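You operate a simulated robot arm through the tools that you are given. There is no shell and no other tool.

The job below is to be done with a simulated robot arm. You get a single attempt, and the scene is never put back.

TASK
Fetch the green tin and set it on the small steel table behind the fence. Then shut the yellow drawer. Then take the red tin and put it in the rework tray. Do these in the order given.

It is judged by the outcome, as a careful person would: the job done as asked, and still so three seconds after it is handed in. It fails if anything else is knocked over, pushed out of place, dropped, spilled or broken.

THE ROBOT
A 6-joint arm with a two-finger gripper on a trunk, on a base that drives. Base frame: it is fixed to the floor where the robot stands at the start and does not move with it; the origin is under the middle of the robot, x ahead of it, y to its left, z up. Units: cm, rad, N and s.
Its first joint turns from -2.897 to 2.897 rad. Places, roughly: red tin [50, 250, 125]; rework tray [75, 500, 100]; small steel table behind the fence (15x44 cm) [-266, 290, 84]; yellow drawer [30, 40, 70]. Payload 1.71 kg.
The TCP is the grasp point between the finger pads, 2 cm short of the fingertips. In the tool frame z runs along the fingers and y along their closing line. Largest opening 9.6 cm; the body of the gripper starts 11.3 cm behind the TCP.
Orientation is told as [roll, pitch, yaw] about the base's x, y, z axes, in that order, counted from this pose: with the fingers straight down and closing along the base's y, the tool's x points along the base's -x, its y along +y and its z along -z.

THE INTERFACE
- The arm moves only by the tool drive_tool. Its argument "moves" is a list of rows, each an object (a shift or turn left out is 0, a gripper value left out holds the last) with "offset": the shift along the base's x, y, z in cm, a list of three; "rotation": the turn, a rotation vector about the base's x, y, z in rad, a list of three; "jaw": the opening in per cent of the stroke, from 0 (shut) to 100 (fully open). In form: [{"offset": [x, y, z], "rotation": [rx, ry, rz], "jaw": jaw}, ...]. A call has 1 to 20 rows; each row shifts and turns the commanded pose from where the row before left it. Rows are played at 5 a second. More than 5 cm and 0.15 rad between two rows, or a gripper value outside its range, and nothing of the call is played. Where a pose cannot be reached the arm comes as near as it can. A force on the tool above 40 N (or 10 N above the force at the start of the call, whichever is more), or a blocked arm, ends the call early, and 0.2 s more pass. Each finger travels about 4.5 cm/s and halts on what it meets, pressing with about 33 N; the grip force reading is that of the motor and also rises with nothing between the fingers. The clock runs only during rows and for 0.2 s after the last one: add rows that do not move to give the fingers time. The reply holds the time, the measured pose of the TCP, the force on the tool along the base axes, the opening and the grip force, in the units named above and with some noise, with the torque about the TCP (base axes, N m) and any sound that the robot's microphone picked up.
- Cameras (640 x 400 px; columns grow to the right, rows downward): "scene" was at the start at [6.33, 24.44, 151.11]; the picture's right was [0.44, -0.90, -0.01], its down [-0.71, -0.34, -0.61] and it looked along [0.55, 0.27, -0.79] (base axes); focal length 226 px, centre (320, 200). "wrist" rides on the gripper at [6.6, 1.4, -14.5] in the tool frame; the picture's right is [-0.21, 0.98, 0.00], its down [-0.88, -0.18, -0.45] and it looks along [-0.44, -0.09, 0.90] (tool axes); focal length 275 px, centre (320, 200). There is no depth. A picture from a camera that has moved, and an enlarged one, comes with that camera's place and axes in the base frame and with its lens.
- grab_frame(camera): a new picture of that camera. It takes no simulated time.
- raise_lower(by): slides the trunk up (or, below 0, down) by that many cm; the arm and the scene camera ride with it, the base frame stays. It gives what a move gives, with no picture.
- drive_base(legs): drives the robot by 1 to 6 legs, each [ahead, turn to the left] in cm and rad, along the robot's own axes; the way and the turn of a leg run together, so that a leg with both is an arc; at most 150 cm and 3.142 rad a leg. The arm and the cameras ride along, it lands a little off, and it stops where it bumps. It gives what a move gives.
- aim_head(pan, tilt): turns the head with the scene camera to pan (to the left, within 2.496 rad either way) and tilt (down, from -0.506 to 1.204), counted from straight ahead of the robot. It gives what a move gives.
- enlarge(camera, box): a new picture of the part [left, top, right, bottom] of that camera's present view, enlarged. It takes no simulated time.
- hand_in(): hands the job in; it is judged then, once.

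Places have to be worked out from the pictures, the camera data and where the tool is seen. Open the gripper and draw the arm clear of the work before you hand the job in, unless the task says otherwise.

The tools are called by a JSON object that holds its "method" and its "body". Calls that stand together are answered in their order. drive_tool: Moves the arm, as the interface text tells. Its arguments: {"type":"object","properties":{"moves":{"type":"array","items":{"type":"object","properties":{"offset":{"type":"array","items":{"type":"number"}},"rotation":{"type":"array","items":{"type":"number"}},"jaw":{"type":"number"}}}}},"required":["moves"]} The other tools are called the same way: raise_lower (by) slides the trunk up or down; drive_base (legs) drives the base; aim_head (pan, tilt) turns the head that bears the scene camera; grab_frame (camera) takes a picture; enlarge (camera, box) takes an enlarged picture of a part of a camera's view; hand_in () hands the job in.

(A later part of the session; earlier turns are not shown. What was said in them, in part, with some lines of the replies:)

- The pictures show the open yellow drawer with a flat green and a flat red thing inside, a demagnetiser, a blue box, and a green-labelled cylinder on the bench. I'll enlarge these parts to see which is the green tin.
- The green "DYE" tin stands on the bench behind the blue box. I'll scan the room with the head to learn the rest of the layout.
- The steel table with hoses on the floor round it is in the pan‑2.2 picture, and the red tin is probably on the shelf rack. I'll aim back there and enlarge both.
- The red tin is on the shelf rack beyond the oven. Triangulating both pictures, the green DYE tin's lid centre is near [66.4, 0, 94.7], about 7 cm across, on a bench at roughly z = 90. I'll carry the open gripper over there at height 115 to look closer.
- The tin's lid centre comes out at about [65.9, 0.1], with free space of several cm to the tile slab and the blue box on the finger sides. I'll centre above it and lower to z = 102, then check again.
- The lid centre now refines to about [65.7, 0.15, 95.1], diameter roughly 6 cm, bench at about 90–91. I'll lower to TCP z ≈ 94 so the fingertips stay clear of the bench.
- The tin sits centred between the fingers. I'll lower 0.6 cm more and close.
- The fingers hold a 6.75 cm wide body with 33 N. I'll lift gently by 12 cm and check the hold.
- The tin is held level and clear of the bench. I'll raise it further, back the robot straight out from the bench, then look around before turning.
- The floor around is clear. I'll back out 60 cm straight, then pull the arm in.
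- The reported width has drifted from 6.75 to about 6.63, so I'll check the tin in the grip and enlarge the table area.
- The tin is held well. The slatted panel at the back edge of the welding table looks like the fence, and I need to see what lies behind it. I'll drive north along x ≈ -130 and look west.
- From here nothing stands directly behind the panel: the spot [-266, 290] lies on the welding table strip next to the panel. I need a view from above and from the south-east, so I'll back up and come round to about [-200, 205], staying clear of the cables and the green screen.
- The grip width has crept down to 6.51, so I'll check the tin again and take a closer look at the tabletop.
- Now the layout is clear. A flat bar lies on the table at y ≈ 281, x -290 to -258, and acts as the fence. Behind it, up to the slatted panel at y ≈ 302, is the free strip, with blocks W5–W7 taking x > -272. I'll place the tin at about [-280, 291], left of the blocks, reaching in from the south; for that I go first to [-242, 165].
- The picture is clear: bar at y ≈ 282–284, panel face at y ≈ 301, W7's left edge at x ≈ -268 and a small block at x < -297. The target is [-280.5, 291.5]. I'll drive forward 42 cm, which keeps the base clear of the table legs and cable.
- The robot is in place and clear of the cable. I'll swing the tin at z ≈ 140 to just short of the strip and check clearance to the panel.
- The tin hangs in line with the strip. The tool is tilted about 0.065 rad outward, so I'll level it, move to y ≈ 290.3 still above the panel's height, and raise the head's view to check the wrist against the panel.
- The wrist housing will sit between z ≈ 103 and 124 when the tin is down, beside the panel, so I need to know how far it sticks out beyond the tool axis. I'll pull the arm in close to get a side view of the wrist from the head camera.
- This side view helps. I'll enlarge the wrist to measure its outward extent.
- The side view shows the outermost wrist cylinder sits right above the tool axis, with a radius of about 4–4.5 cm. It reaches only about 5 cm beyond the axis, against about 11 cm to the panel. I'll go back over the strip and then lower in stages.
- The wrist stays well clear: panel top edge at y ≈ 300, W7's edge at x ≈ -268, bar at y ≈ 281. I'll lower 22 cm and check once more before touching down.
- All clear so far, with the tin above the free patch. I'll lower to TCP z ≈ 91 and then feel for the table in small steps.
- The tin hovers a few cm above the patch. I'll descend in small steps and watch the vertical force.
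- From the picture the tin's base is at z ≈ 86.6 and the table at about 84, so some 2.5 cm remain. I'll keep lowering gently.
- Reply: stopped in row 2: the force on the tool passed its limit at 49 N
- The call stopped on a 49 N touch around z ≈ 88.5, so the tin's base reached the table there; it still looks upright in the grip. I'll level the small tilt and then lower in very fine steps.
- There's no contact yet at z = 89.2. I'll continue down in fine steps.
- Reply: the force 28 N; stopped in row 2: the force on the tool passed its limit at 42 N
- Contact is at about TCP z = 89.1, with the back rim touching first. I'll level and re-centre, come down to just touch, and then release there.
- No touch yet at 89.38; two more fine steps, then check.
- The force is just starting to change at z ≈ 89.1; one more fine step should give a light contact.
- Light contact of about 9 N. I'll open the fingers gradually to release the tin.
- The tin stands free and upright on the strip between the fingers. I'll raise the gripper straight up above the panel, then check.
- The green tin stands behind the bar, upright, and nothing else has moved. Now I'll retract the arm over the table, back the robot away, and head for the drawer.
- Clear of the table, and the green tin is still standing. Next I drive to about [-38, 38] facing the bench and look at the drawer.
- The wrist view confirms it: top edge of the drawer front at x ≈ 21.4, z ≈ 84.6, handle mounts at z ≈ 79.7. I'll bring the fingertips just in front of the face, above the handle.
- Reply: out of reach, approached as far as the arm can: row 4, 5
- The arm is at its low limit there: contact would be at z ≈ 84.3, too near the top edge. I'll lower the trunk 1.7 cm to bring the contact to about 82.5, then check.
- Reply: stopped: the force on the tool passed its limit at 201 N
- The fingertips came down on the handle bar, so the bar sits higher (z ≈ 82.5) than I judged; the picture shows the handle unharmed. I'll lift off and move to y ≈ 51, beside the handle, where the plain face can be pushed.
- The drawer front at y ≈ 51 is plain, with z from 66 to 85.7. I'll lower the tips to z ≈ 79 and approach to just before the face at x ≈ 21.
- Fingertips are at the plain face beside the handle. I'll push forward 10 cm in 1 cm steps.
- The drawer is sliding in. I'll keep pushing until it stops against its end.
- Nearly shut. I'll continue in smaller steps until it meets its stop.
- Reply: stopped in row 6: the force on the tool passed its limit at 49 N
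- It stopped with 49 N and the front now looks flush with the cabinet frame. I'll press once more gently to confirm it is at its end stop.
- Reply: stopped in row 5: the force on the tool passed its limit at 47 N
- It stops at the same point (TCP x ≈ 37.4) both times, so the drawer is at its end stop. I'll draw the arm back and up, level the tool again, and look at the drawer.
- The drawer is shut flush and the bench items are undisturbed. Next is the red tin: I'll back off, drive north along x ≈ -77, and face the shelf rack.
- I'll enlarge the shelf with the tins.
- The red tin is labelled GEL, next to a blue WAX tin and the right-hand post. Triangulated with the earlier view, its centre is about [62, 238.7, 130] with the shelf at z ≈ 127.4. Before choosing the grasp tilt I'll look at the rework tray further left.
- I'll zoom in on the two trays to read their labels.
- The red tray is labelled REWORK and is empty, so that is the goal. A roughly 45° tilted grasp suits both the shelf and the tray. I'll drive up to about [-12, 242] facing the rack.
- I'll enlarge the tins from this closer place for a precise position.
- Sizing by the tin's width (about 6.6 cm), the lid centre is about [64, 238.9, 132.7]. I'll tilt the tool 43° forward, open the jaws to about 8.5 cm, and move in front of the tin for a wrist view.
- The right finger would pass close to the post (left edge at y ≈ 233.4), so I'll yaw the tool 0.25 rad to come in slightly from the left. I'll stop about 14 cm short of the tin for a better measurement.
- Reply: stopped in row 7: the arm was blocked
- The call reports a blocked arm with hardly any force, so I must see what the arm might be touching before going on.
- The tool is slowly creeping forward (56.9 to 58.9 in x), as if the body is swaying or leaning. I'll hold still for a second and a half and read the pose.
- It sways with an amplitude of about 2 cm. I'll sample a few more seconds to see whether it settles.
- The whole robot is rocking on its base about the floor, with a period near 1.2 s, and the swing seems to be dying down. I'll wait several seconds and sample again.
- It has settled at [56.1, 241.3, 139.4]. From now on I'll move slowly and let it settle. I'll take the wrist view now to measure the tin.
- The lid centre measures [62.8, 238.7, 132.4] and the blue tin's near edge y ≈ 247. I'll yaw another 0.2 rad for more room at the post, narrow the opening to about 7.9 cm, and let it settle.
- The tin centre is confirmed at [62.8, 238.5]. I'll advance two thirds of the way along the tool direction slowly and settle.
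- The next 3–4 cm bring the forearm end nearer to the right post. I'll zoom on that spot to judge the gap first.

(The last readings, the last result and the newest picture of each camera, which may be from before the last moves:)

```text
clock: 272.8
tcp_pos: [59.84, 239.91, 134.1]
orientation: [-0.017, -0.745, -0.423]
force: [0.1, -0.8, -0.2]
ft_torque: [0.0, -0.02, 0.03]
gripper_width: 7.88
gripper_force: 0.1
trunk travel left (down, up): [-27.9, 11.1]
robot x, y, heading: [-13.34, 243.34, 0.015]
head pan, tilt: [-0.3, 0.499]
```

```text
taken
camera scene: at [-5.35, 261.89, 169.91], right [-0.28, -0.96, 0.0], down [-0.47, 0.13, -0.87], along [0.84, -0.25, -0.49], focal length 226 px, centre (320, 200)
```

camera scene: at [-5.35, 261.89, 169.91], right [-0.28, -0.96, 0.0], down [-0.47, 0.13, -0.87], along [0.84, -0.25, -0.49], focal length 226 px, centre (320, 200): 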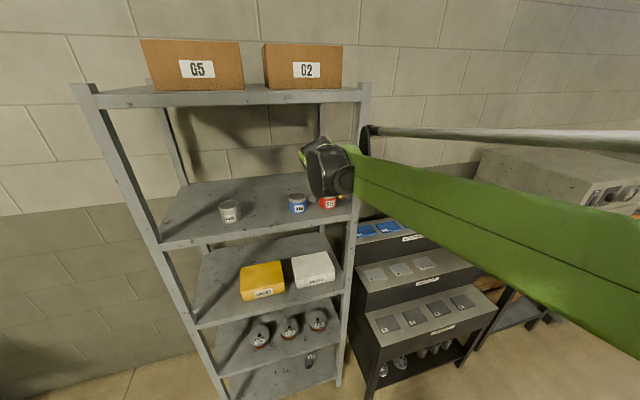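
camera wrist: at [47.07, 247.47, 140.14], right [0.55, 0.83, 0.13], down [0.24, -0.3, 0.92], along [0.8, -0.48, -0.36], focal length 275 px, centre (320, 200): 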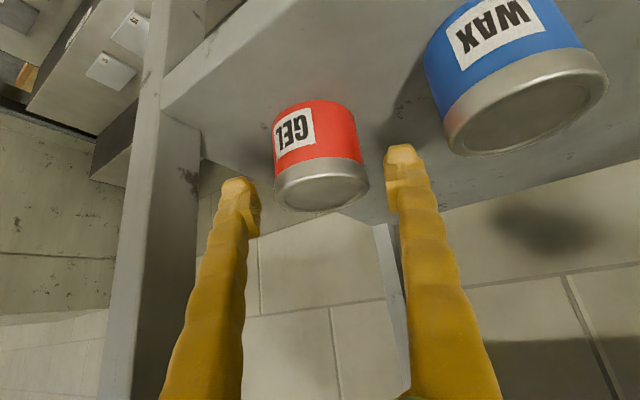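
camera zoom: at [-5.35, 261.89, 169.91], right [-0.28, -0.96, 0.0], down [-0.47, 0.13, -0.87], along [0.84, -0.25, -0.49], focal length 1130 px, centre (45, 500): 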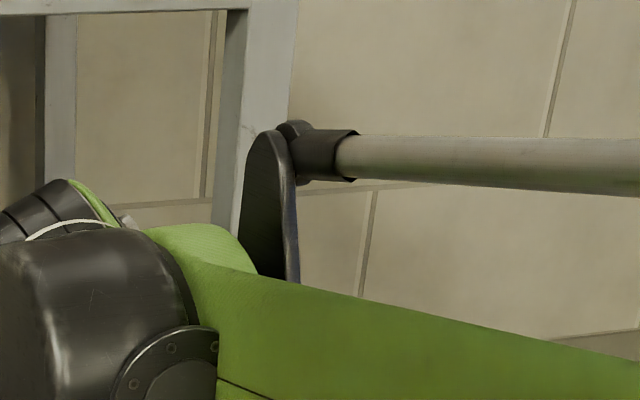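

The black link plate at the forearm end stands in front of the post in this view, but the gap is unclear. Panning the head shifts the camera by several cm, so I'll use two pans to triangulate the plate against the post.

{"method": "aim_head", "body": {"pan": -0.8, "tilt": 0.3}}

{"method": "enlarge", "body": {"camera": "scene", "box": [180, 90, 340, 240]}}

{"method": "aim_head", "body": {"pan": 0.5, "tilt": 0.3}}

{"method": "grab_frame", "body": {"camera": "scene"}}

{"method": "enlarge", "body": {"camera": "scene", "box": [430, 90, 590, 240]}}

```text
clock: 273.7
tcp_pos: [59.85, 240.03, 133.87]
orientation: [-0.016, -0.744, -0.422]
force: [-0.5, -0.7, 0.8]
ft_torque: [0.0, 0.02, 0.02]
gripper_width: 7.9
gripper_force: 0.0
trunk travel left (down, up): [-27.9, 11.1]
robot x, y, heading: [-13.43, 243.27, 0.015]
head pan, tilt: [-0.799, 0.3]
```

```text
2.67 times, centred on (260, 165) of scene
camera zoom: at [-7.43, 257.86, 171.78], right [-0.7, -0.71, 0.01], down [-0.22, 0.21, -0.95], along [0.67, -0.67, -0.31], focal length 603 px, centre (480, 293)
```

zoom: 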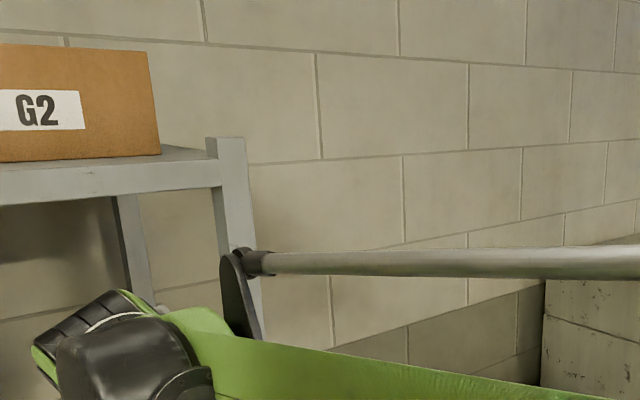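

```text
clock: 275.2
tcp_pos: [59.83, 239.99, 133.95]
orientation: [-0.018, -0.744, -0.421]
force: [0.5, 0.6, -0.4]
ft_torque: [0.05, -0.04, 0.03]
gripper_width: 7.88
gripper_force: 0.1
trunk travel left (down, up): [-27.9, 11.1]
robot x, y, heading: [-13.23, 243.22, 0.013]
head pan, tilt: [0.499, 0.3]
```

```text
taken
camera scene: at [-5.93, 269.04, 171.76], right [0.49, -0.87, -0.01], down [-0.27, -0.15, -0.95], along [0.83, 0.47, -0.31], focal length 226 px, centre (320, 200)
```

scene: 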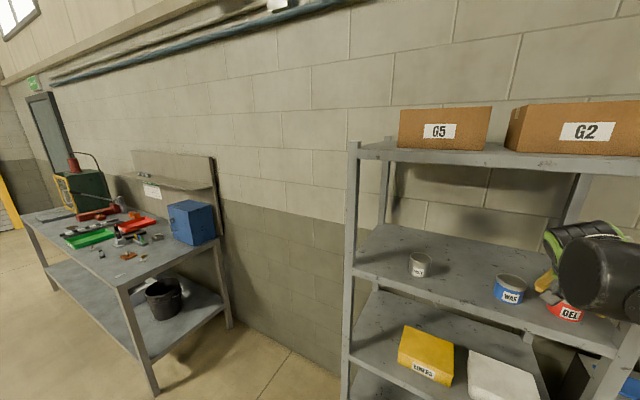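

```text
2.67 times, centred on (510, 165) of scene
camera zoom: at [-5.93, 269.04, 171.76], right [0.49, -0.87, -0.01], down [-0.27, -0.15, -0.95], along [0.83, 0.47, -0.31], focal length 603 px, centre (-187, 293)
```

zoom: 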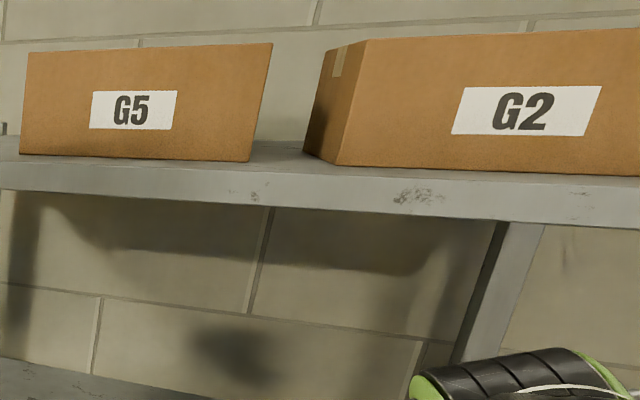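

The plate triangulates to x ≈ 38, some 18 cm in front of the post, so it's safe to go on. I'll make the last 4–5 cm slowly to TCP ≈ [62.5, 238.6, 130.4].

{"method": "aim_head", "body": {"pan": -0.1, "tilt": 0.45}}

{"method": "drive_tool", "body": {"moves": [{"offset": [0.44, -0.23, -0.6]}, {"offset": [0.44, -0.23, -0.6]}, {"offset": [0.44, -0.23, -0.6]}, {"offset": [0.44, -0.23, -0.6]}, {"offset": [0.44, -0.22, -0.6]}, {"offset": [0.44, -0.2, -0.5]}, {"offset": [0, 0, 0]}, {"offset": [0, 0, 0]}, {"offset": [0, 0, 0]}, {"offset": [0, 0, 0]}, {"offset": [0, 0, 0]}, {"offset": [0, 0, 0]}, {"offset": [0, 0, 0]}, {"offset": [0, 0, 0]}]}}

{"method": "grab_frame", "body": {"camera": "wrist"}}

{"method": "enlarge", "body": {"camera": "scene", "box": [320, 150, 440, 250]}}

```text
clock: 276.2
tcp_pos: [59.83, 240.07, 134.01]
orientation: [-0.018, -0.742, -0.422]
force: [0.5, -1.0, 0.3]
ft_torque: [0.0, -0.04, 0.01]
gripper_width: 7.88
gripper_force: 0.0
trunk travel left (down, up): [-27.9, 11.1]
robot x, y, heading: [-13.41, 243.1, 0.019]
head pan, tilt: [-0.099, 0.45]
```

```text
clock: 279.2
tcp_pos: [62.59, 238.64, 130.57]
orientation: [-0.017, -0.743, -0.422]
force: [0.7, 0.2, -0.1]
ft_torque: [0.0, 0.01, -0.03]
gripper_width: 7.87
gripper_force: 0.1
trunk travel left (down, up): [-27.9, 11.1]
robot x, y, heading: [-13.71, 243.36, 0.015]
head pan, tilt: [-0.099, 0.45]
```

```text
taken
camera wrist: at [49.82, 246.08, 136.63], right [0.55, 0.83, 0.13], down [0.24, -0.3, 0.92], along [0.8, -0.48, -0.36], focal length 275 px, centre (320, 200)
```

wrist: 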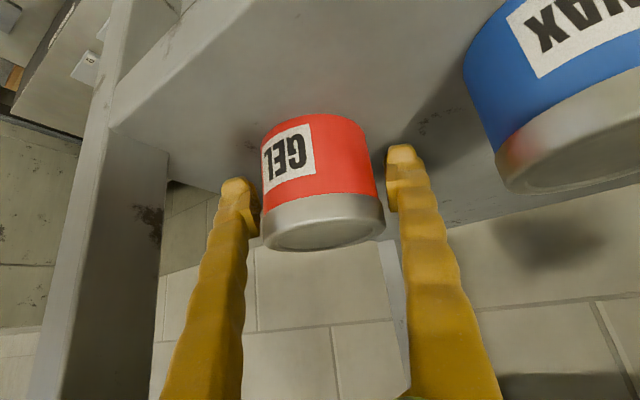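

```text
4.00 times, centred on (380, 200) of scene
camera zoom: at [-4.92, 263.68, 170.35], right [-0.08, -1.0, 0.0], down [-0.45, 0.04, -0.89], along [0.89, -0.07, -0.45], focal length 904 px, centre (80, 200)
```

zoom: 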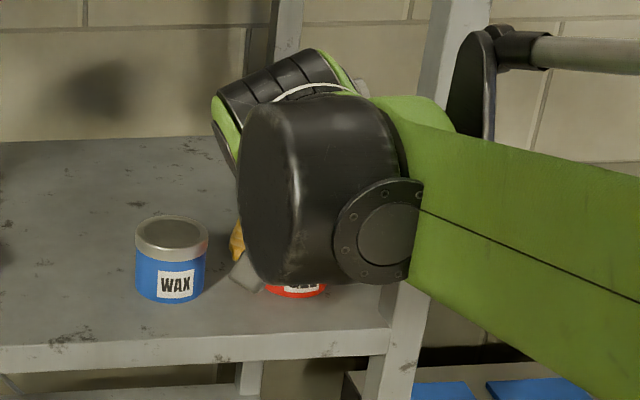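

The tin is centred between the fingers. I'll close now.

{"method": "drive_tool", "body": {"moves": [{"jaw": 70}, {"jaw": 60}, {"jaw": 50}, {"jaw": 40}, {"jaw": 40}, {"jaw": 40}, {"jaw": 40}]}}

{"method": "grab_frame", "body": {"camera": "wrist"}}

```text
clock: 280.8
tcp_pos: [62.61, 238.59, 130.36]
orientation: [-0.017, -0.743, -0.421]
force: [0.8, 0.7, 2.5]
ft_torque: [0.13, -0.02, 0.0]
gripper_width: 6.89
gripper_force: 32.1
trunk travel left (down, up): [-27.9, 11.1]
robot x, y, heading: [-13.67, 243.35, 0.022]
head pan, tilt: [-0.099, 0.45]
```

```text
taken
camera wrist: at [49.81, 246.08, 136.64], right [0.55, 0.83, 0.13], down [0.24, -0.3, 0.92], along [0.8, -0.48, -0.36], focal length 275 px, centre (320, 200)
```

wrist: 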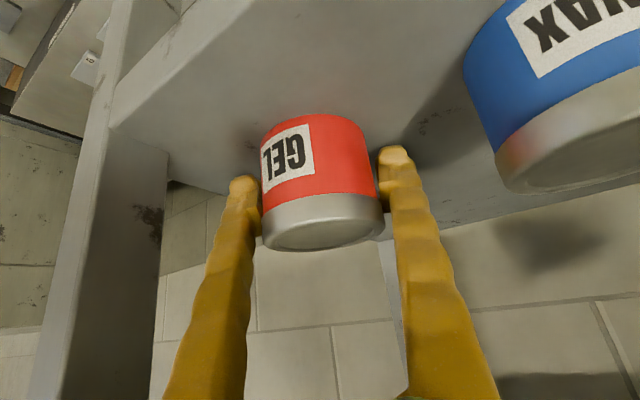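

The grip holds at 6.9 cm with 32 N. I'll lift slowly 3 cm and check.

{"method": "drive_tool", "body": {"moves": [{"offset": [0, 0, 0.3]}, {"offset": [0, 0, 0.4]}, {"offset": [0, 0, 0.6]}, {"offset": [0, 0, 0.8]}, {"offset": [0, 0, 0.9]}, {"offset": [0, 0, 0]}, {"offset": [0, 0, 0]}, {"offset": [0, 0, 0]}, {"offset": [0, 0, 0]}]}}

{"method": "grab_frame", "body": {"camera": "wrist"}}

```text
clock: 282.8
tcp_pos: [62.59, 238.64, 133.47]
orientation: [-0.018, -0.741, -0.423]
force: [-0.3, -0.6, -3.5]
ft_torque: [-0.01, 0.01, -0.02]
gripper_width: 6.91
gripper_force: 33.5
trunk travel left (down, up): [-27.9, 11.1]
robot x, y, heading: [-13.87, 242.9, 0.016]
head pan, tilt: [-0.099, 0.45]
```

```text
taken
camera wrist: at [49.81, 246.17, 139.67], right [0.55, 0.83, 0.13], down [0.24, -0.3, 0.92], along [0.8, -0.48, -0.36], focal length 275 px, centre (320, 200)
```

wrist: 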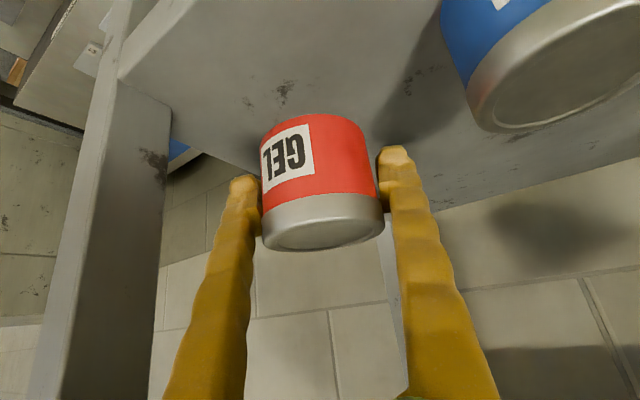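

The tin is up and level. I'll raise it 4 cm more, shift slightly left away from the post, and draw it straight out of the rack slowly.

{"method": "drive_tool", "body": {"moves": [{"offset": [0, 0, 1]}, {"offset": [0, 0, 1]}, {"offset": [0, 0.2, 1]}, {"offset": [0, 0.5, 1]}, {"offset": [-0.5, 0.5, 0]}, {"offset": [-0.8, 0.5, 0]}, {"offset": [-1, 0.3, 0]}, {"offset": [-1, 0.2, 0]}, {"offset": [-1, 0, 0]}, {"offset": [-1, 0, 0]}, {"offset": [-1, 0, 0]}, {"offset": [-1, 0, 0]}, {"offset": [-1, 0, 0]}, {"offset": [-1, 0, 0]}, {"offset": [-1, 0, 0]}, {"offset": [-1, 0, 0]}, {"offset": [-1, 0, 0]}, {"offset": [-1, 0, 0]}, {"offset": [0, 0, 0]}, {"offset": [0, 0, 0]}]}}

{"method": "drive_tool", "body": {"moves": [{"offset": [-1, 0, 0]}, {"offset": [-1, 0, 0]}, {"offset": [-1, 0, 0]}, {"offset": [-1, 0, 0]}, {"offset": [-1, 0, 0]}, {"offset": [-1, 0, 0]}, {"offset": [-1, 0, 0]}, {"offset": [-1, 0, 0]}, {"offset": [0, 0, 0]}, {"offset": [0, 0, 0]}, {"offset": [0, 0, 0]}, {"offset": [0, 0, 0]}]}}

{"method": "grab_frame", "body": {"camera": "scene"}}

{"method": "grab_frame", "body": {"camera": "wrist"}}

```text
clock: 287.0
tcp_pos: [49.27, 240.79, 137.4]
orientation: [-0.017, -0.744, -0.423]
force: [-0.3, -0.5, -2.4]
ft_torque: [0.0, -0.02, 0.0]
gripper_width: 6.9
gripper_force: 32.7
trunk travel left (down, up): [-27.9, 11.1]
robot x, y, heading: [-13.68, 243.5, 0.017]
head pan, tilt: [-0.099, 0.45]
```

```text
clock: 289.6
tcp_pos: [41.31, 240.76, 137.45]
orientation: [-0.016, -0.745, -0.424]
force: [0.4, -0.7, -2.3]
ft_torque: [0.01, -0.04, 0.02]
gripper_width: 6.9
gripper_force: 32.5
trunk travel left (down, up): [-27.9, 11.1]
robot x, y, heading: [-13.5, 243.48, 0.014]
head pan, tilt: [-0.099, 0.45]
```

```text
taken
camera scene: at [-4.93, 263.67, 170.35], right [-0.08, -1.0, 0.0], down [-0.45, 0.04, -0.89], along [0.89, -0.07, -0.45], focal length 226 px, centre (320, 200)
```

scene: 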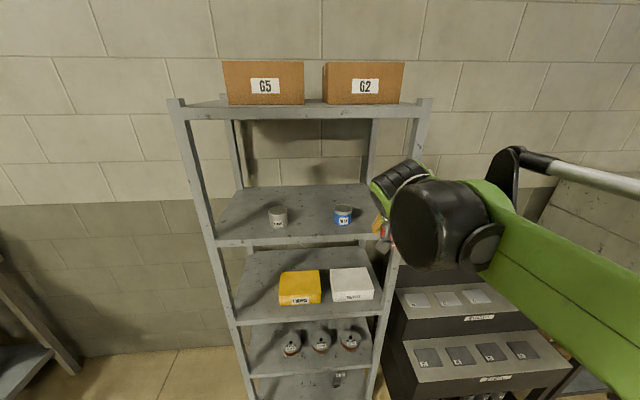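

```text
taken
camera wrist: at [28.57, 248.32, 143.65], right [0.55, 0.83, 0.13], down [0.24, -0.3, 0.92], along [0.8, -0.48, -0.36], focal length 275 px, centre (320, 200)
```

wrist: 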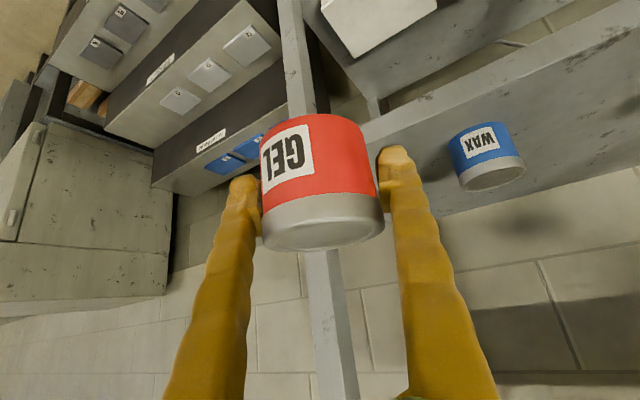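

The red tin is out of the rack and the other tins are undisturbed. I'll back away, lower the trunk for steadiness, and drive north to the workbench with the trays.

{"method": "drive_base", "body": {"legs": [[-58, 0]]}}

{"method": "raise_lower", "body": {"by": -15}}

{"method": "drive_base", "body": {"legs": [[0, 0.78], [0, 0.78], [125, 0], [125, 0], [0, -0.78], [0, -0.78]]}}

{"method": "aim_head", "body": {"pan": 0.0, "tilt": 0.5}}

{"method": "grab_frame", "body": {"camera": "scene"}}

{"method": "grab_frame", "body": {"camera": "wrist"}}

```text
clock: 293.9
tcp_pos: [-15.71, 240.18, 137.57]
orientation: [-0.017, -0.743, -0.41]
force: [-0.9, -1.0, -2.7]
ft_torque: [0.01, -0.03, -0.01]
gripper_width: 6.88
gripper_force: 32.9
trunk travel left (down, up): [-27.9, 11.1]
robot x, y, heading: [-70.33, 242.11, 0.031]
head pan, tilt: [-0.099, 0.45]
```

```text
clock: 295.6
tcp_pos: [-16.86, 240.17, 122.98]
orientation: [-0.01, -0.751, -0.415]
force: [-0.7, 0.2, -2.5]
ft_torque: [-0.01, 0.03, 0.02]
gripper_width: 6.89
gripper_force: 32.6
trunk travel left (down, up): [-12.9, 26.1]
robot x, y, heading: [-70.34, 241.72, 0.026]
head pan, tilt: [-0.099, 0.45]
```

```text
clock: 324.9
tcp_pos: [-21.78, 493.94, 123.25]
orientation: [-0.008, -0.756, -0.426]
force: [1.0, -0.5, -1.3]
ft_torque: [-0.02, -0.06, -0.03]
gripper_width: 6.81
gripper_force: 33.1
trunk travel left (down, up): [-12.9, 26.1]
robot x, y, heading: [-74.73, 496.97, 0.02]
head pan, tilt: [-0.099, 0.45]
```

```text
clock: 325.6
tcp_pos: [-23.2, 493.92, 123.71]
orientation: [-0.002, -0.767, -0.431]
force: [0.3, 0.4, -2.7]
ft_torque: [0.02, -0.04, 0.01]
gripper_width: 6.82
gripper_force: 33.1
trunk travel left (down, up): [-12.9, 26.1]
robot x, y, heading: [-74.48, 496.78, 0.016]
head pan, tilt: [0.0, 0.499]
```

```text
taken
camera scene: at [-69.94, 517.87, 155.07], right [0.02, -1.0, 0.0], down [-0.47, -0.01, -0.88], along [0.88, 0.02, -0.47], focal length 226 px, centre (320, 200)
```

scene: 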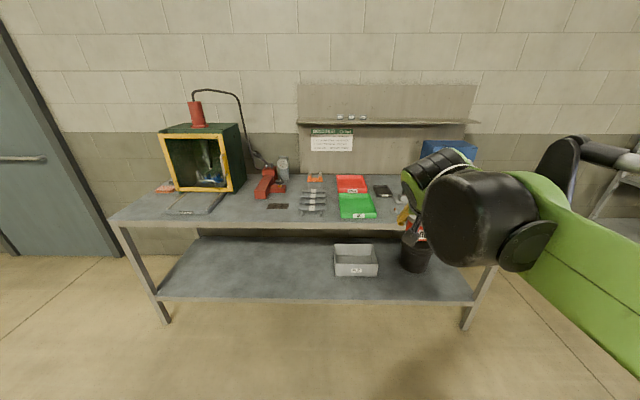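

```text
taken
camera wrist: at [-36.08, 501.38, 129.65], right [0.54, 0.83, 0.14], down [0.22, -0.3, 0.93], along [0.81, -0.48, -0.34], focal length 275 px, centre (320, 200)
```

wrist: 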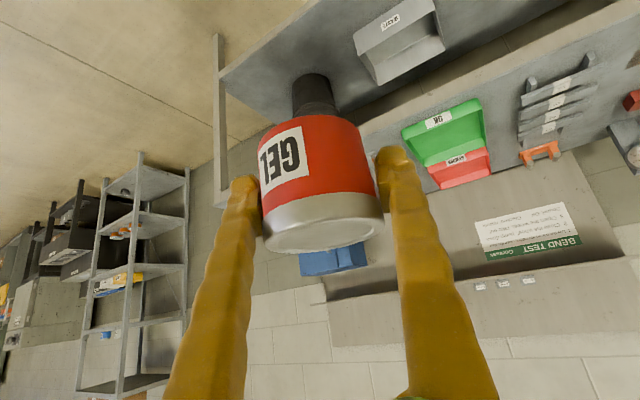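

The rework tray triangulates to about [74, 499, 90]. I'll enlarge this view to get its outline.

{"method": "enlarge", "body": {"camera": "scene", "box": [290, 150, 430, 240]}}

```text
4.44 times, centred on (360, 195) of scene
camera zoom: at [-69.94, 517.87, 155.07], right [0.02, -1.0, 0.0], down [-0.47, -0.01, -0.88], along [0.88, 0.02, -0.47], focal length 1005 px, centre (142, 222)
```

zoom: 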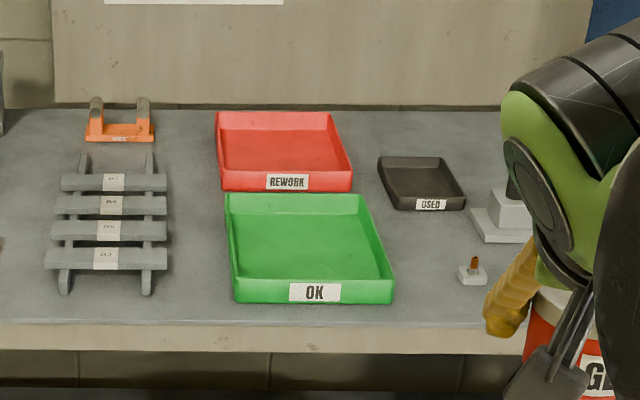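

The REWORK tray spans roughly x 62–87, y 490–509, and it's empty. I'll turn the tool straight (yaw 0) slowly, then drive forward 64 cm to the bench.

{"method": "drive_tool", "body": {"moves": [{"offset": [0, 0, 0], "rotation": [0, 0, 0.07]}, {"offset": [0, 0, 0], "rotation": [0, 0, 0.07]}, {"offset": [0, 0, 0], "rotation": [0, 0, 0.07]}, {"offset": [0, 0, 0], "rotation": [0, 0, 0.07]}, {"offset": [0, 0, 0], "rotation": [0, 0, 0.07]}, {"offset": [0, 0, 0], "rotation": [0, 0, 0.07]}, {"offset": [0, 0, 0]}, {"offset": [0, 0, 0]}, {"offset": [0, 0, 0]}, {"offset": [0, 0, 0]}]}}

{"method": "drive_base", "body": {"legs": [[63, 0]]}}

{"method": "drive_tool", "body": {"moves": [{"offset": [0, 0, 0]}, {"offset": [0, 0, 0]}, {"offset": [0, 0, 0]}, {"offset": [0, 0, 0]}, {"offset": [0, 0, 0]}, {"offset": [0, 0, 0]}, {"offset": [0, 0, 0]}, {"offset": [0, 0, 0]}, {"offset": [0, 0, 0]}, {"offset": [0, 0, 0]}, {"offset": [0, 0, 0]}, {"offset": [0, 0, 0]}, {"offset": [0, 0, 0]}, {"offset": [0, 0, 0]}]}}

{"method": "grab_frame", "body": {"camera": "scene"}}

{"method": "grab_frame", "body": {"camera": "wrist"}}

```text
clock: 327.8
tcp_pos: [-23.86, 494.27, 124.12]
orientation: [0.001, -0.773, -0.014]
force: [0.0, -0.3, -2.5]
ft_torque: [-0.01, -0.04, 0.0]
gripper_width: 6.81
gripper_force: 32.9
trunk travel left (down, up): [-12.9, 26.1]
robot x, y, heading: [-74.49, 496.45, 0.017]
head pan, tilt: [0.0, 0.499]
```

```text
clock: 332.5
tcp_pos: [37.8, 494.67, 124.9]
orientation: [0.002, -0.786, -0.016]
force: [-2.7, 0.0, -2.2]
ft_torque: [0.01, -0.16, 0.02]
gripper_width: 6.83
gripper_force: 32.6
trunk travel left (down, up): [-12.9, 26.1]
robot x, y, heading: [-11.28, 497.7, 0.012]
head pan, tilt: [0.0, 0.499]
```

```text
clock: 335.5
tcp_pos: [41.8, 494.67, 123.3]
orientation: [0.0, -0.756, -0.015]
force: [-1.8, 0.8, -1.7]
ft_torque: [-0.03, 0.01, 0.0]
gripper_width: 6.8
gripper_force: 32.8
trunk travel left (down, up): [-12.9, 26.1]
robot x, y, heading: [-10.71, 497.78, 0.015]
head pan, tilt: [0.0, 0.499]
```

```text
taken
camera scene: at [-4.14, 518.97, 154.98], right [0.02, -1.0, 0.0], down [-0.48, -0.01, -0.88], along [0.88, 0.01, -0.48], focal length 226 px, centre (320, 200)
```

scene: 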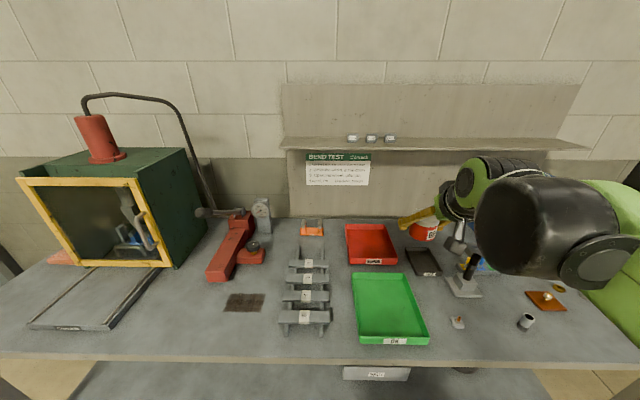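

```text
taken
camera wrist: at [27.03, 496.38, 129.31], right [0.17, 0.98, 0.14], down [0.33, -0.19, 0.93], along [0.93, -0.11, -0.35], focal length 275 px, centre (320, 200)
```

wrist: 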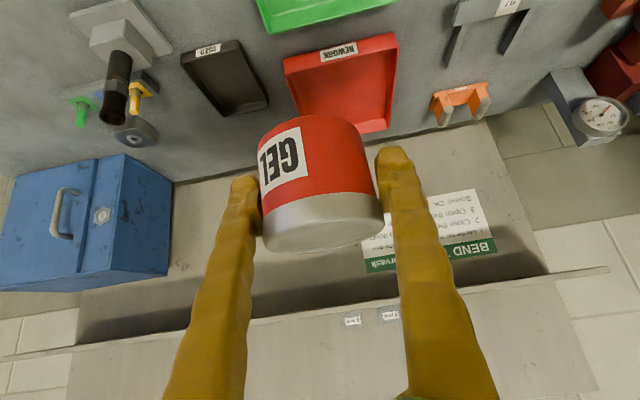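

The robot stands at the bench with the tin over the front edge. I'll bring the tin slowly forward and down to about [60, 498, 112] and let it settle.

{"method": "drive_tool", "body": {"moves": [{"offset": [1.3, 0.26, -0.8]}, {"offset": [1.3, 0.26, -0.8]}, {"offset": [1.3, 0.26, -0.8]}, {"offset": [1.3, 0.26, -0.8]}, {"offset": [1.3, 0.26, -0.8]}, {"offset": [1.3, 0.26, -0.8]}, {"offset": [1.3, 0.26, -0.8]}, {"offset": [1.3, 0.26, -0.8]}, {"offset": [1.3, 0.26, -0.8]}, {"offset": [1.3, 0.26, -0.8]}, {"offset": [1.3, 0.26, -0.8]}, {"offset": [1.3, 0.26, -0.8]}, {"offset": [1.3, 0.26, -0.8]}, {"offset": [1.3, 0.26, -0.8]}, {"offset": [0, 0, 0]}, {"offset": [0, 0, 0]}, {"offset": [0, 0, 0]}, {"offset": [0, 0, 0]}, {"offset": [0, 0, 0]}, {"offset": [0, 0, 0]}]}}

{"method": "drive_tool", "body": {"moves": [{"offset": [0, 0, 0]}, {"offset": [0, 0, 0]}, {"offset": [0, 0, 0]}, {"offset": [0, 0, 0]}, {"offset": [0, 0, 0]}, {"offset": [0, 0, 0]}]}}

{"method": "grab_frame", "body": {"camera": "scene"}}

{"method": "grab_frame", "body": {"camera": "wrist"}}

```text
clock: 339.7
tcp_pos: [58.49, 498.26, 112.47]
orientation: [0.0, -0.768, -0.017]
force: [0.5, 0.3, -2.5]
ft_torque: [0.0, -0.01, -0.01]
gripper_width: 6.78
gripper_force: 33.3
trunk travel left (down, up): [-12.9, 26.1]
robot x, y, heading: [-10.85, 497.32, 0.017]
head pan, tilt: [0.0, 0.499]
```

```text
clock: 341.1
tcp_pos: [58.48, 498.3, 112.67]
orientation: [-0.001, -0.767, -0.015]
force: [0.2, 0.9, -2.8]
ft_torque: [-0.02, -0.02, -0.01]
gripper_width: 6.8
gripper_force: 32.5
trunk travel left (down, up): [-12.9, 26.1]
robot x, y, heading: [-11.08, 497.88, 0.015]
head pan, tilt: [0.0, 0.499]
```

```text
taken
camera scene: at [-2.58, 518.99, 154.9], right [0.02, -1.0, 0.0], down [-0.49, -0.01, -0.87], along [0.87, 0.01, -0.49], focal length 226 px, centre (320, 200)
```

scene: 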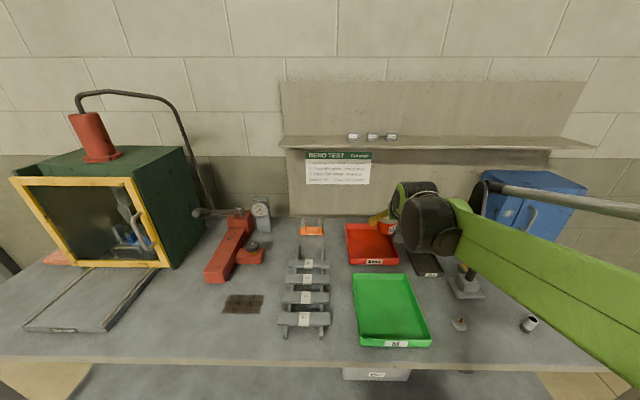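

```text
taken
camera wrist: at [43.71, 499.91, 118.42], right [0.16, 0.98, 0.14], down [0.32, -0.19, 0.93], along [0.93, -0.11, -0.34], focal length 275 px, centre (320, 200)
```

wrist: 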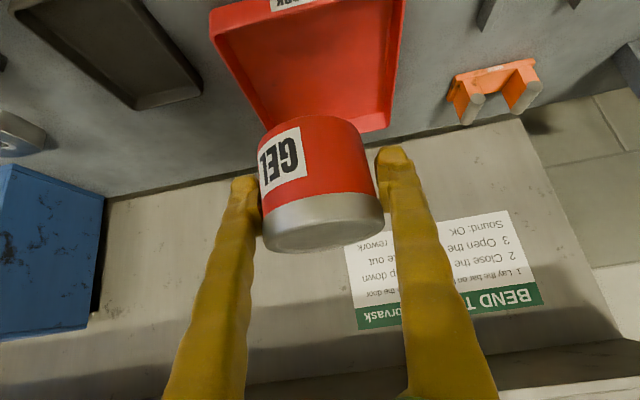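

Tray corners from the wrist view agree: x 60.5–87, y 490–509. I'll bring the tin above its middle at TCP ≈ [73.5, 499.5, 101].

{"method": "drive_tool", "body": {"moves": [{"offset": [1.25, 0.1, -0.95]}, {"offset": [1.25, 0.1, -0.95]}, {"offset": [1.25, 0.1, -0.95]}, {"offset": [1.25, 0.1, -0.95]}, {"offset": [1.25, 0.1, -0.95]}, {"offset": [1.25, 0.1, -0.95]}, {"offset": [1.25, 0.1, -0.95]}, {"offset": [1.25, 0.1, -0.95]}, {"offset": [1.25, 0.1, -0.95]}, {"offset": [1.25, 0.1, -0.95]}, {"offset": [1.25, 0.1, -0.95]}, {"offset": [1.25, 0.1, -0.95]}, {"offset": [0, 0, 0]}, {"offset": [0, 0, 0]}, {"offset": [0, 0, 0]}, {"offset": [0, 0, 0]}, {"offset": [0, 0, 0]}, {"offset": [0, 0, 0]}, {"offset": [0, 0, 0]}, {"offset": [0, 0, 0]}]}}

{"method": "grab_frame", "body": {"camera": "wrist"}}

{"method": "enlarge", "body": {"camera": "scene", "box": [320, 160, 460, 290]}}

```text
clock: 345.3
tcp_pos: [73.47, 499.6, 101.05]
orientation: [0.0, -0.768, -0.016]
force: [0.0, -0.7, -2.3]
ft_torque: [0.0, -0.03, 0.02]
gripper_width: 6.8
gripper_force: 33.0
trunk travel left (down, up): [-12.9, 26.1]
robot x, y, heading: [-11.16, 497.62, 0.017]
head pan, tilt: [0.0, 0.499]
```

```text
taken
camera wrist: at [58.66, 501.27, 106.93], right [0.16, 0.98, 0.14], down [0.32, -0.19, 0.93], along [0.93, -0.11, -0.34], focal length 275 px, centre (320, 200)
```

wrist: 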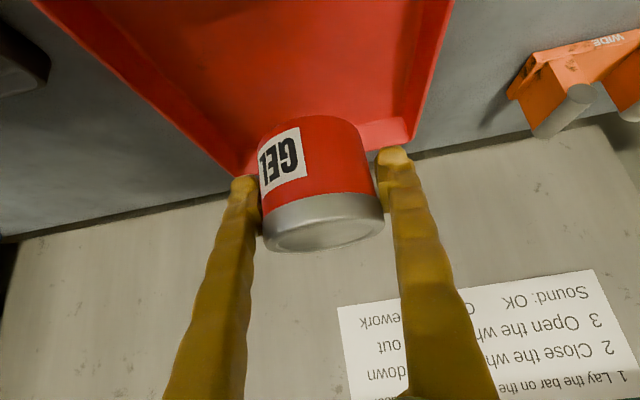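

```text
3.08 times, centred on (390, 225) of scene
camera zoom: at [-2.56, 519.0, 154.9], right [0.02, -1.0, 0.0], down [-0.49, -0.01, -0.87], along [0.87, 0.01, -0.49], focal length 696 px, centre (105, 123)
```

zoom: 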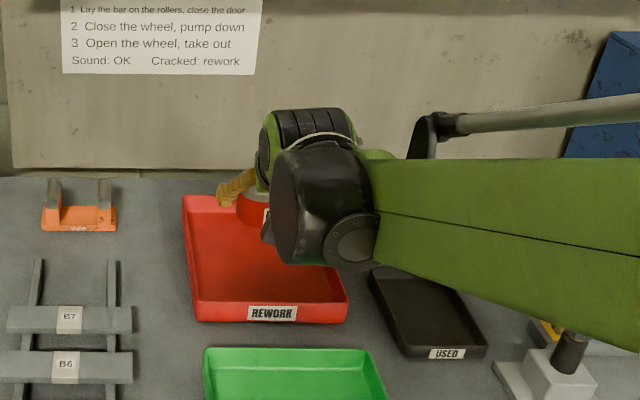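

Steady above the tray's middle. I'll trim the tilt back to the grasp angle and lower to TCP ≈ 95.5.

{"method": "drive_tool", "body": {"moves": [{"offset": [0, 0, -0.7], "rotation": [0, 0.012, 0]}, {"offset": [0, 0, -0.7], "rotation": [0, 0.012, 0]}, {"offset": [0, 0, -0.7]}, {"offset": [0, 0, -0.7]}, {"offset": [0, 0, -0.7]}, {"offset": [0, 0, -0.7]}, {"offset": [0, 0, -0.7]}, {"offset": [0, 0, -0.6]}, {"offset": [0, 0, 0]}, {"offset": [0, 0, 0]}, {"offset": [0, 0, 0]}, {"offset": [0, 0, 0]}]}}

{"method": "grab_frame", "body": {"camera": "wrist"}}

{"method": "enlarge", "body": {"camera": "scene", "box": [340, 190, 420, 270]}}

```text
clock: 347.9
tcp_pos: [73.56, 499.41, 95.72]
orientation: [0.001, -0.743, -0.015]
force: [-0.4, 0.2, -3.1]
ft_torque: [0.01, 0.0, 0.0]
gripper_width: 6.81
gripper_force: 32.6
trunk travel left (down, up): [-12.9, 26.1]
robot x, y, heading: [-10.53, 497.98, 0.02]
head pan, tilt: [0.0, 0.499]
```

```text
taken
camera wrist: at [58.82, 501.13, 101.87], right [0.17, 0.98, 0.14], down [0.34, -0.19, 0.92], along [0.92, -0.11, -0.37], focal length 275 px, centre (320, 200)
```

wrist: 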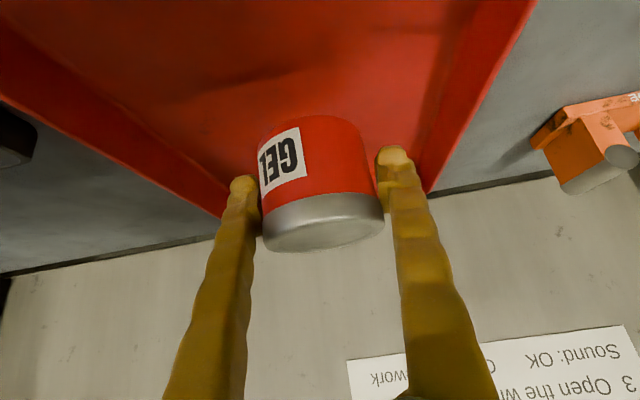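

```text
5.00 times, centred on (380, 230) of scene
camera zoom: at [-2.56, 519.0, 154.9], right [0.02, -1.0, 0.0], down [-0.49, -0.01, -0.87], along [0.87, 0.01, -0.49], focal length 1130 px, centre (20, 50)
```

zoom: 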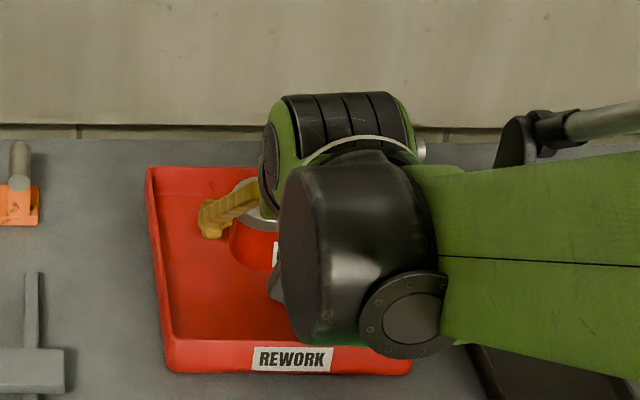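

The tin is well inside the tray and still hovering. I'll lower in fine steps, checking the force.

{"method": "drive_tool", "body": {"moves": [{"offset": [0, 0, -0.3]}, {"offset": [0, 0, -0.3]}, {"offset": [0, 0, -0.3]}, {"offset": [0, 0, -0.3]}, {"offset": [0, 0, 0]}]}}

{"method": "drive_tool", "body": {"moves": [{"offset": [0, 0, -0.15]}, {"offset": [0, 0, -0.15]}, {"offset": [0, 0, -0.15]}, {"offset": [0, 0, 0]}]}}

{"method": "drive_tool", "body": {"moves": [{"offset": [0, 0, -0.15]}, {"offset": [0, 0, -0.15]}, {"offset": [0, 0, 0]}]}}

```text
clock: 349.1
tcp_pos: [73.5, 499.42, 94.52]
orientation: [0.0, -0.743, -0.018]
force: [0.4, 0.8, -3.4]
ft_torque: [0.0, 0.0, -0.01]
gripper_width: 6.79
gripper_force: 32.9
trunk travel left (down, up): [-12.9, 26.1]
robot x, y, heading: [-10.82, 497.84, 0.013]
head pan, tilt: [0.0, 0.499]
```

```text
clock: 350.1
tcp_pos: [73.45, 499.54, 94.01]
orientation: [0.001, -0.742, -0.016]
force: [0.3, -0.3, -1.9]
ft_torque: [-0.01, -0.04, 0.0]
gripper_width: 6.81
gripper_force: 33.0
trunk travel left (down, up): [-12.9, 26.1]
robot x, y, heading: [-10.7, 497.42, 0.015]
head pan, tilt: [0.0, 0.499]
```

```text
clock: 350.9
tcp_pos: [73.52, 499.63, 93.88]
orientation: [0.001, -0.742, -0.016]
force: [0.6, -0.1, -2.2]
ft_torque: [0.02, -0.03, 0.0]
gripper_width: 6.8
gripper_force: 32.8
trunk travel left (down, up): [-12.9, 26.1]
robot x, y, heading: [-10.62, 497.56, 0.019]
head pan, tilt: [0.0, 0.499]
```

No contact yet at z = 93.9; I'll continue in steps of about 0.1–0.15 cm.

{"method": "drive_tool", "body": {"moves": [{"offset": [0, 0, -0.12]}, {"offset": [0, 0, -0.12]}, {"offset": [0, 0, 0]}]}}

{"method": "drive_tool", "body": {"moves": [{"offset": [0, 0, -0.12]}, {"offset": [0, 0, 0]}]}}

{"method": "drive_tool", "body": {"moves": [{"offset": [0, 0, -0.12]}, {"offset": [0, 0, 0]}]}}

{"method": "enlarge", "body": {"camera": "wrist", "box": [200, 80, 460, 270]}}

```text
clock: 351.7
tcp_pos: [73.48, 499.53, 93.61]
orientation: [-0.001, -0.745, -0.017]
force: [-0.1, 0.4, -2.6]
ft_torque: [0.01, -0.03, 0.0]
gripper_width: 6.8
gripper_force: 33.1
trunk travel left (down, up): [-12.9, 26.1]
robot x, y, heading: [-10.94, 497.98, 0.017]
head pan, tilt: [0.0, 0.499]
```

```text
clock: 352.3
tcp_pos: [73.55, 499.53, 93.46]
orientation: [-0.001, -0.743, -0.014]
force: [-0.5, 0.4, -1.9]
ft_torque: [0.0, 0.01, 0.0]
gripper_width: 6.83
gripper_force: 33.0
trunk travel left (down, up): [-12.9, 26.1]
robot x, y, heading: [-11.45, 497.9, 0.014]
head pan, tilt: [0.0, 0.499]
```

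```text
clock: 352.9
tcp_pos: [73.45, 499.57, 93.3]
orientation: [0.001, -0.742, -0.015]
force: [-0.6, -0.2, -2.2]
ft_torque: [0.0, -0.02, -0.01]
gripper_width: 6.81
gripper_force: 32.9
trunk travel left (down, up): [-12.9, 26.1]
robot x, y, heading: [-10.99, 497.65, 0.014]
head pan, tilt: [0.0, 0.499]
```

```text
2.11 times, centred on (330, 175) of wrist
camera zoom: at [58.84, 501.18, 99.51], right [0.17, 0.98, 0.14], down [0.34, -0.19, 0.92], along [0.92, -0.11, -0.37], focal length 580 px, centre (299, 253)
```

zoom: 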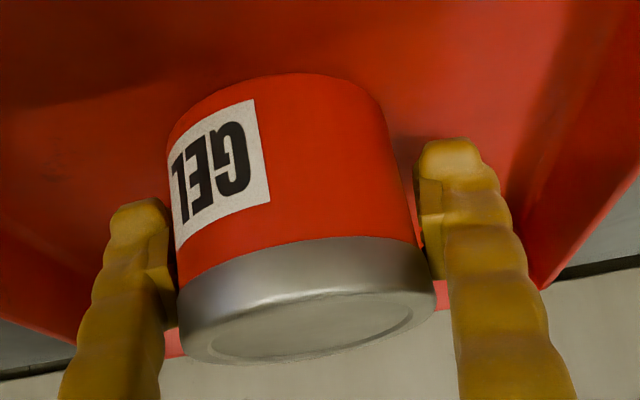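

Still free, with the tin's shadow closing in beneath it. I'll continue down.

{"method": "drive_tool", "body": {"moves": [{"offset": [0, 0, -0.15]}, {"offset": [0, 0, -0.1]}, {"offset": [0, 0, 0]}]}}

{"method": "drive_tool", "body": {"moves": [{"offset": [0, 0, -0.12]}, {"offset": [0, 0, 0]}]}}

{"method": "drive_tool", "body": {"moves": [{"offset": [0, 0, -0.12]}, {"offset": [0, 0, 0]}]}}

{"method": "drive_tool", "body": {"moves": [{"offset": [0, 0, -0.12]}, {"offset": [0, 0, 0]}]}}

```text
clock: 353.7
tcp_pos: [73.52, 499.44, 93.16]
orientation: [0.0, -0.744, -0.015]
force: [-0.2, 0.3, -2.1]
ft_torque: [-0.02, -0.01, 0.01]
gripper_width: 6.79
gripper_force: 32.9
trunk travel left (down, up): [-12.9, 26.1]
robot x, y, heading: [-10.79, 498.04, 0.021]
head pan, tilt: [0.0, 0.499]
```

```text
clock: 354.3
tcp_pos: [73.41, 499.53, 92.93]
orientation: [0.0, -0.742, -0.016]
force: [1.6, -1.3, -0.5]
ft_torque: [0.07, -0.02, -0.03]
gripper_width: 6.81
gripper_force: 33.4
trunk travel left (down, up): [-12.9, 26.1]
robot x, y, heading: [-11.0, 497.58, 0.014]
head pan, tilt: [0.0, 0.499]
```

```text
clock: 354.9
tcp_pos: [73.34, 499.51, 92.88]
orientation: [-0.001, -0.745, -0.017]
force: [4.5, -4.7, 20.6]
ft_torque: [0.55, 0.02, -0.1]
gripper_width: 6.78
gripper_force: 33.4
trunk travel left (down, up): [-12.9, 26.1]
robot x, y, heading: [-10.7, 498.08, 0.013]
head pan, tilt: [0.0, 0.499]
```

```text
clock: 355.5
tcp_pos: [73.35, 499.5, 92.92]
orientation: [0.001, -0.746, -0.015]
force: [4.3, -9.9, 26.4]
ft_torque: [0.5, 0.19, -0.01]
gripper_width: 6.82
gripper_force: 33.1
trunk travel left (down, up): [-12.9, 26.1]
robot x, y, heading: [-10.8, 497.91, 0.016]
head pan, tilt: [0.0, 0.499]
```

Contact at z ≈ 92.9 with 26 N. I'll ease up 0.1 cm and open gradually.

{"method": "drive_tool", "body": {"moves": [{"offset": [0, 0, 0.12]}, {"jaw": 68}, {"jaw": 72}, {"jaw": 76}, {"jaw": 82}, {"jaw": 86}, {"jaw": 86}, {"jaw": 86}]}}

{"method": "grab_frame", "body": {"camera": "wrist"}}

```text
clock: 357.3
tcp_pos: [73.53, 499.58, 92.8]
orientation: [0.0, -0.743, -0.016]
force: [0.9, 0.2, 1.1]
ft_torque: [-0.02, 0.01, 0.01]
gripper_width: 8.27
gripper_force: 0.0
trunk travel left (down, up): [-12.9, 26.1]
robot x, y, heading: [-10.95, 497.96, 0.017]
head pan, tilt: [0.0, 0.499]
```

```text
taken
camera wrist: at [58.85, 501.22, 99.03], right [0.17, 0.98, 0.14], down [0.34, -0.19, 0.92], along [0.92, -0.11, -0.36], focal length 275 px, centre (320, 200)
```

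wrist: 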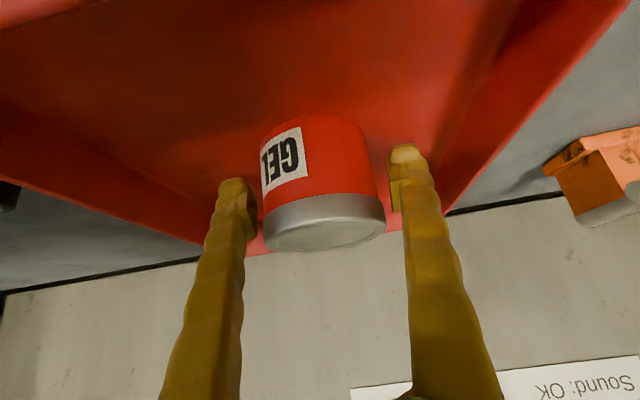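

The tin stands free in the tray. I'll open slightly more and draw back slowly along the tool axis, up and away.

{"method": "drive_tool", "body": {"moves": [{"jaw": 96}, {"jaw": 96}, {"offset": [-0.34, 0, 0.37]}, {"offset": [-0.68, 0, 0.74]}, {"offset": [-0.68, 0, 0.74]}, {"offset": [-0.68, 0, 0.74]}, {"offset": [-0.68, 0, 0.74]}, {"offset": [-0.8, 0, 0.9]}, {"offset": [-0.8, 0, 0.9]}, {"offset": [-0.8, 0, 0.9]}, {"offset": [-0.8, 0, 0.9]}, {"offset": [-0.8, 0, 1.2]}, {"offset": [-0.8, 0, 1.2]}, {"offset": [-0.8, 0, 1.2]}, {"offset": [-0.8, 0, 1.2]}, {"offset": [-0.8, 0, 1.2]}, {"offset": [0, 0, 0]}, {"offset": [0, 0, 0]}, {"offset": [0, 0, 0]}]}}

{"method": "grab_frame", "body": {"camera": "wrist"}}

{"method": "grab_frame", "body": {"camera": "scene"}}

```text
clock: 361.3
tcp_pos: [63.12, 499.54, 105.78]
orientation: [0.001, -0.743, -0.015]
force: [0.3, 0.1, -0.4]
ft_torque: [0.01, -0.02, 0.01]
gripper_width: 9.23
gripper_force: 0.1
trunk travel left (down, up): [-12.9, 26.1]
robot x, y, heading: [-10.89, 497.76, 0.014]
head pan, tilt: [0.0, 0.499]
```

```text
taken
camera wrist: at [48.5, 501.17, 111.89], right [0.17, 0.98, 0.14], down [0.34, -0.19, 0.92], along [0.92, -0.11, -0.36], focal length 275 px, centre (320, 200)
```

wrist: 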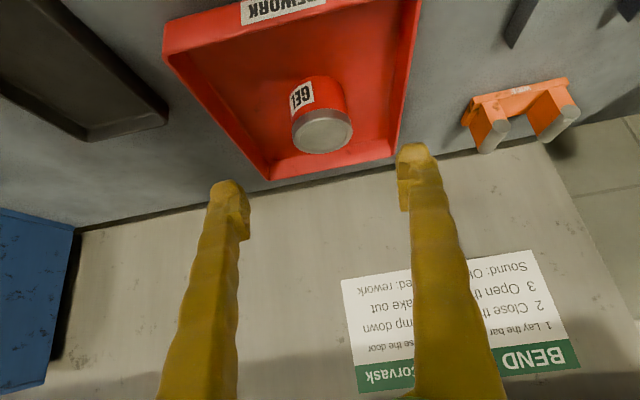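

```text
taken
camera scene: at [-2.58, 518.99, 154.9], right [0.02, -1.0, 0.0], down [-0.49, -0.01, -0.87], along [0.87, 0.01, -0.49], focal length 226 px, centre (320, 200)
```

scene: 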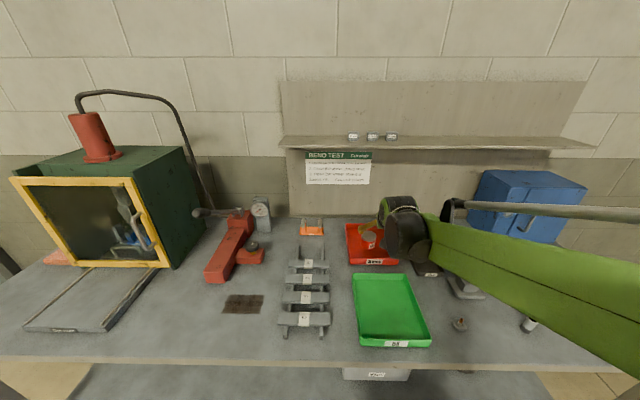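

The red tin stands upright in the REWORK tray. I'll draw the arm up and back, then back the robot away from the bench.

{"method": "drive_tool", "body": {"moves": [{"offset": [-1, 0, 1.2]}, {"offset": [-1.3, 0, 1.2]}, {"offset": [-1.5, 0, 1.2]}, {"offset": [-1.5, 0, 1.2]}, {"offset": [-1.5, 0, 1.2]}, {"offset": [-1.5, 0, 1.2]}, {"offset": [-1.5, 0, 1.2]}, {"offset": [-1.5, 0, 1.2]}, {"offset": [-1.5, 0, 1.2]}, {"offset": [-1.5, 0, 1.2]}, {"offset": [-1.5, 0, 1.2]}, {"offset": [-1.5, 0, 1.2]}, {"offset": [-1.5, 0, 1.2]}, {"offset": [-1.5, 0, 1.2]}, {"offset": [0, 0, 0]}, {"offset": [0, 0, 0]}]}}

{"method": "drive_base", "body": {"legs": [[-50, 0]]}}

{"method": "enlarge", "body": {"camera": "scene", "box": [290, 140, 430, 240]}}

{"method": "aim_head", "body": {"pan": -2.3, "tilt": 0.2}}

{"method": "grab_frame", "body": {"camera": "scene"}}

```text
clock: 364.7
tcp_pos: [42.96, 499.47, 122.64]
orientation: [0.001, -0.743, -0.016]
force: [-0.5, 0.0, 0.3]
ft_torque: [0.01, 0.01, -0.01]
gripper_width: 9.22
gripper_force: 0.0
trunk travel left (down, up): [-12.9, 26.1]
robot x, y, heading: [-10.43, 497.65, 0.018]
head pan, tilt: [0.0, 0.499]
```

```text
clock: 368.6
tcp_pos: [-7.72, 498.82, 122.56]
orientation: [0.0, -0.742, -0.012]
force: [0.7, -0.2, 0.0]
ft_torque: [0.0, 0.0, 0.0]
gripper_width: 9.22
gripper_force: 0.0
trunk travel left (down, up): [-12.9, 26.1]
robot x, y, heading: [-61.46, 497.04, 0.017]
head pan, tilt: [0.0, 0.499]
```

```text
4.00 times, centred on (360, 190) of scene
camera zoom: at [-53.35, 518.11, 154.9], right [0.02, -1.0, 0.0], down [-0.49, -0.01, -0.87], along [0.87, 0.02, -0.49], focal length 904 px, centre (160, 240)
```

zoom: 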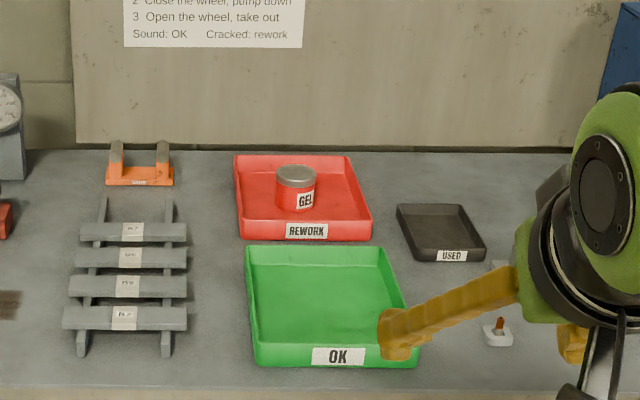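

```text
clock: 370.8
tcp_pos: [-11.2, 498.73, 124.01]
orientation: [0.001, -0.771, -0.012]
force: [0.3, -0.3, -0.5]
ft_torque: [0.01, -0.01, 0.0]
gripper_width: 9.21
gripper_force: 0.1
trunk travel left (down, up): [-12.9, 26.1]
robot x, y, heading: [-61.68, 496.94, 0.019]
head pan, tilt: [-2.3, 0.201]
```

```text
taken
camera scene: at [-72.18, 510.79, 157.71], right [-0.76, 0.65, -0.01], down [0.14, 0.15, -0.98], along [-0.64, -0.74, -0.2], focal length 226 px, centre (320, 200)
```

scene: 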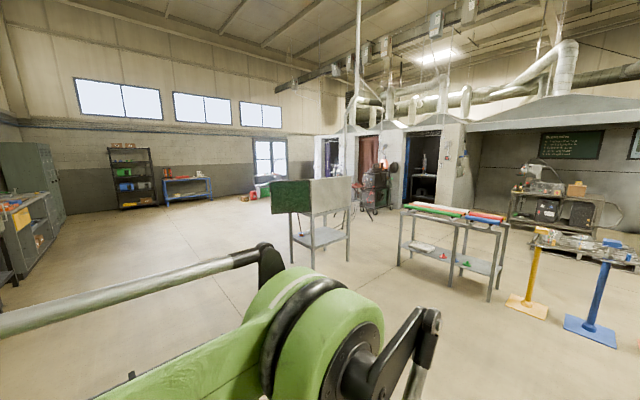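

All three parts are done in order. The green tin stands on the steel table behind the bar, the drawer is shut, and the red tin is upright in the REWORK tray. The gripper is open and clear, so I'm handing in.

{"method": "hand_in", "body": {}}

```text
The job is handed in.
```

I did all three parts in order and handed the job in.

- **Green tin:** the DYE tin stands upright on the steel table at about [-280.5, 289.3]. I took the fence to be the flat bar lying on the table. The strip between that bar and the slatted panel matches the place you gave, [-266, 290, 84]. I saw it standing there as I left, but couldn't check it again at the end because the panel hid it.
- **Yellow drawer:** it is shut flush and stopped at the same point on two pushes.
- **Red tin:** the GEL tin stands upright in the red tray labelled REWORK.

**Contacts along the way:**
- **Drawer handle:** the fingertips came down on it with about 200 N before the move stopped. The handle showed no damage afterwards.
- **Setting down the green tin:** it was pressed onto the table twice at 42 to 49 N before I released it.
- **At the shelf rack:** the robot rocked, and one move was reported as blocked. I found nothing touched, and the other tins stayed in place.

I saw nothing else knocked over or moved. The gripper is open and clear of the work.
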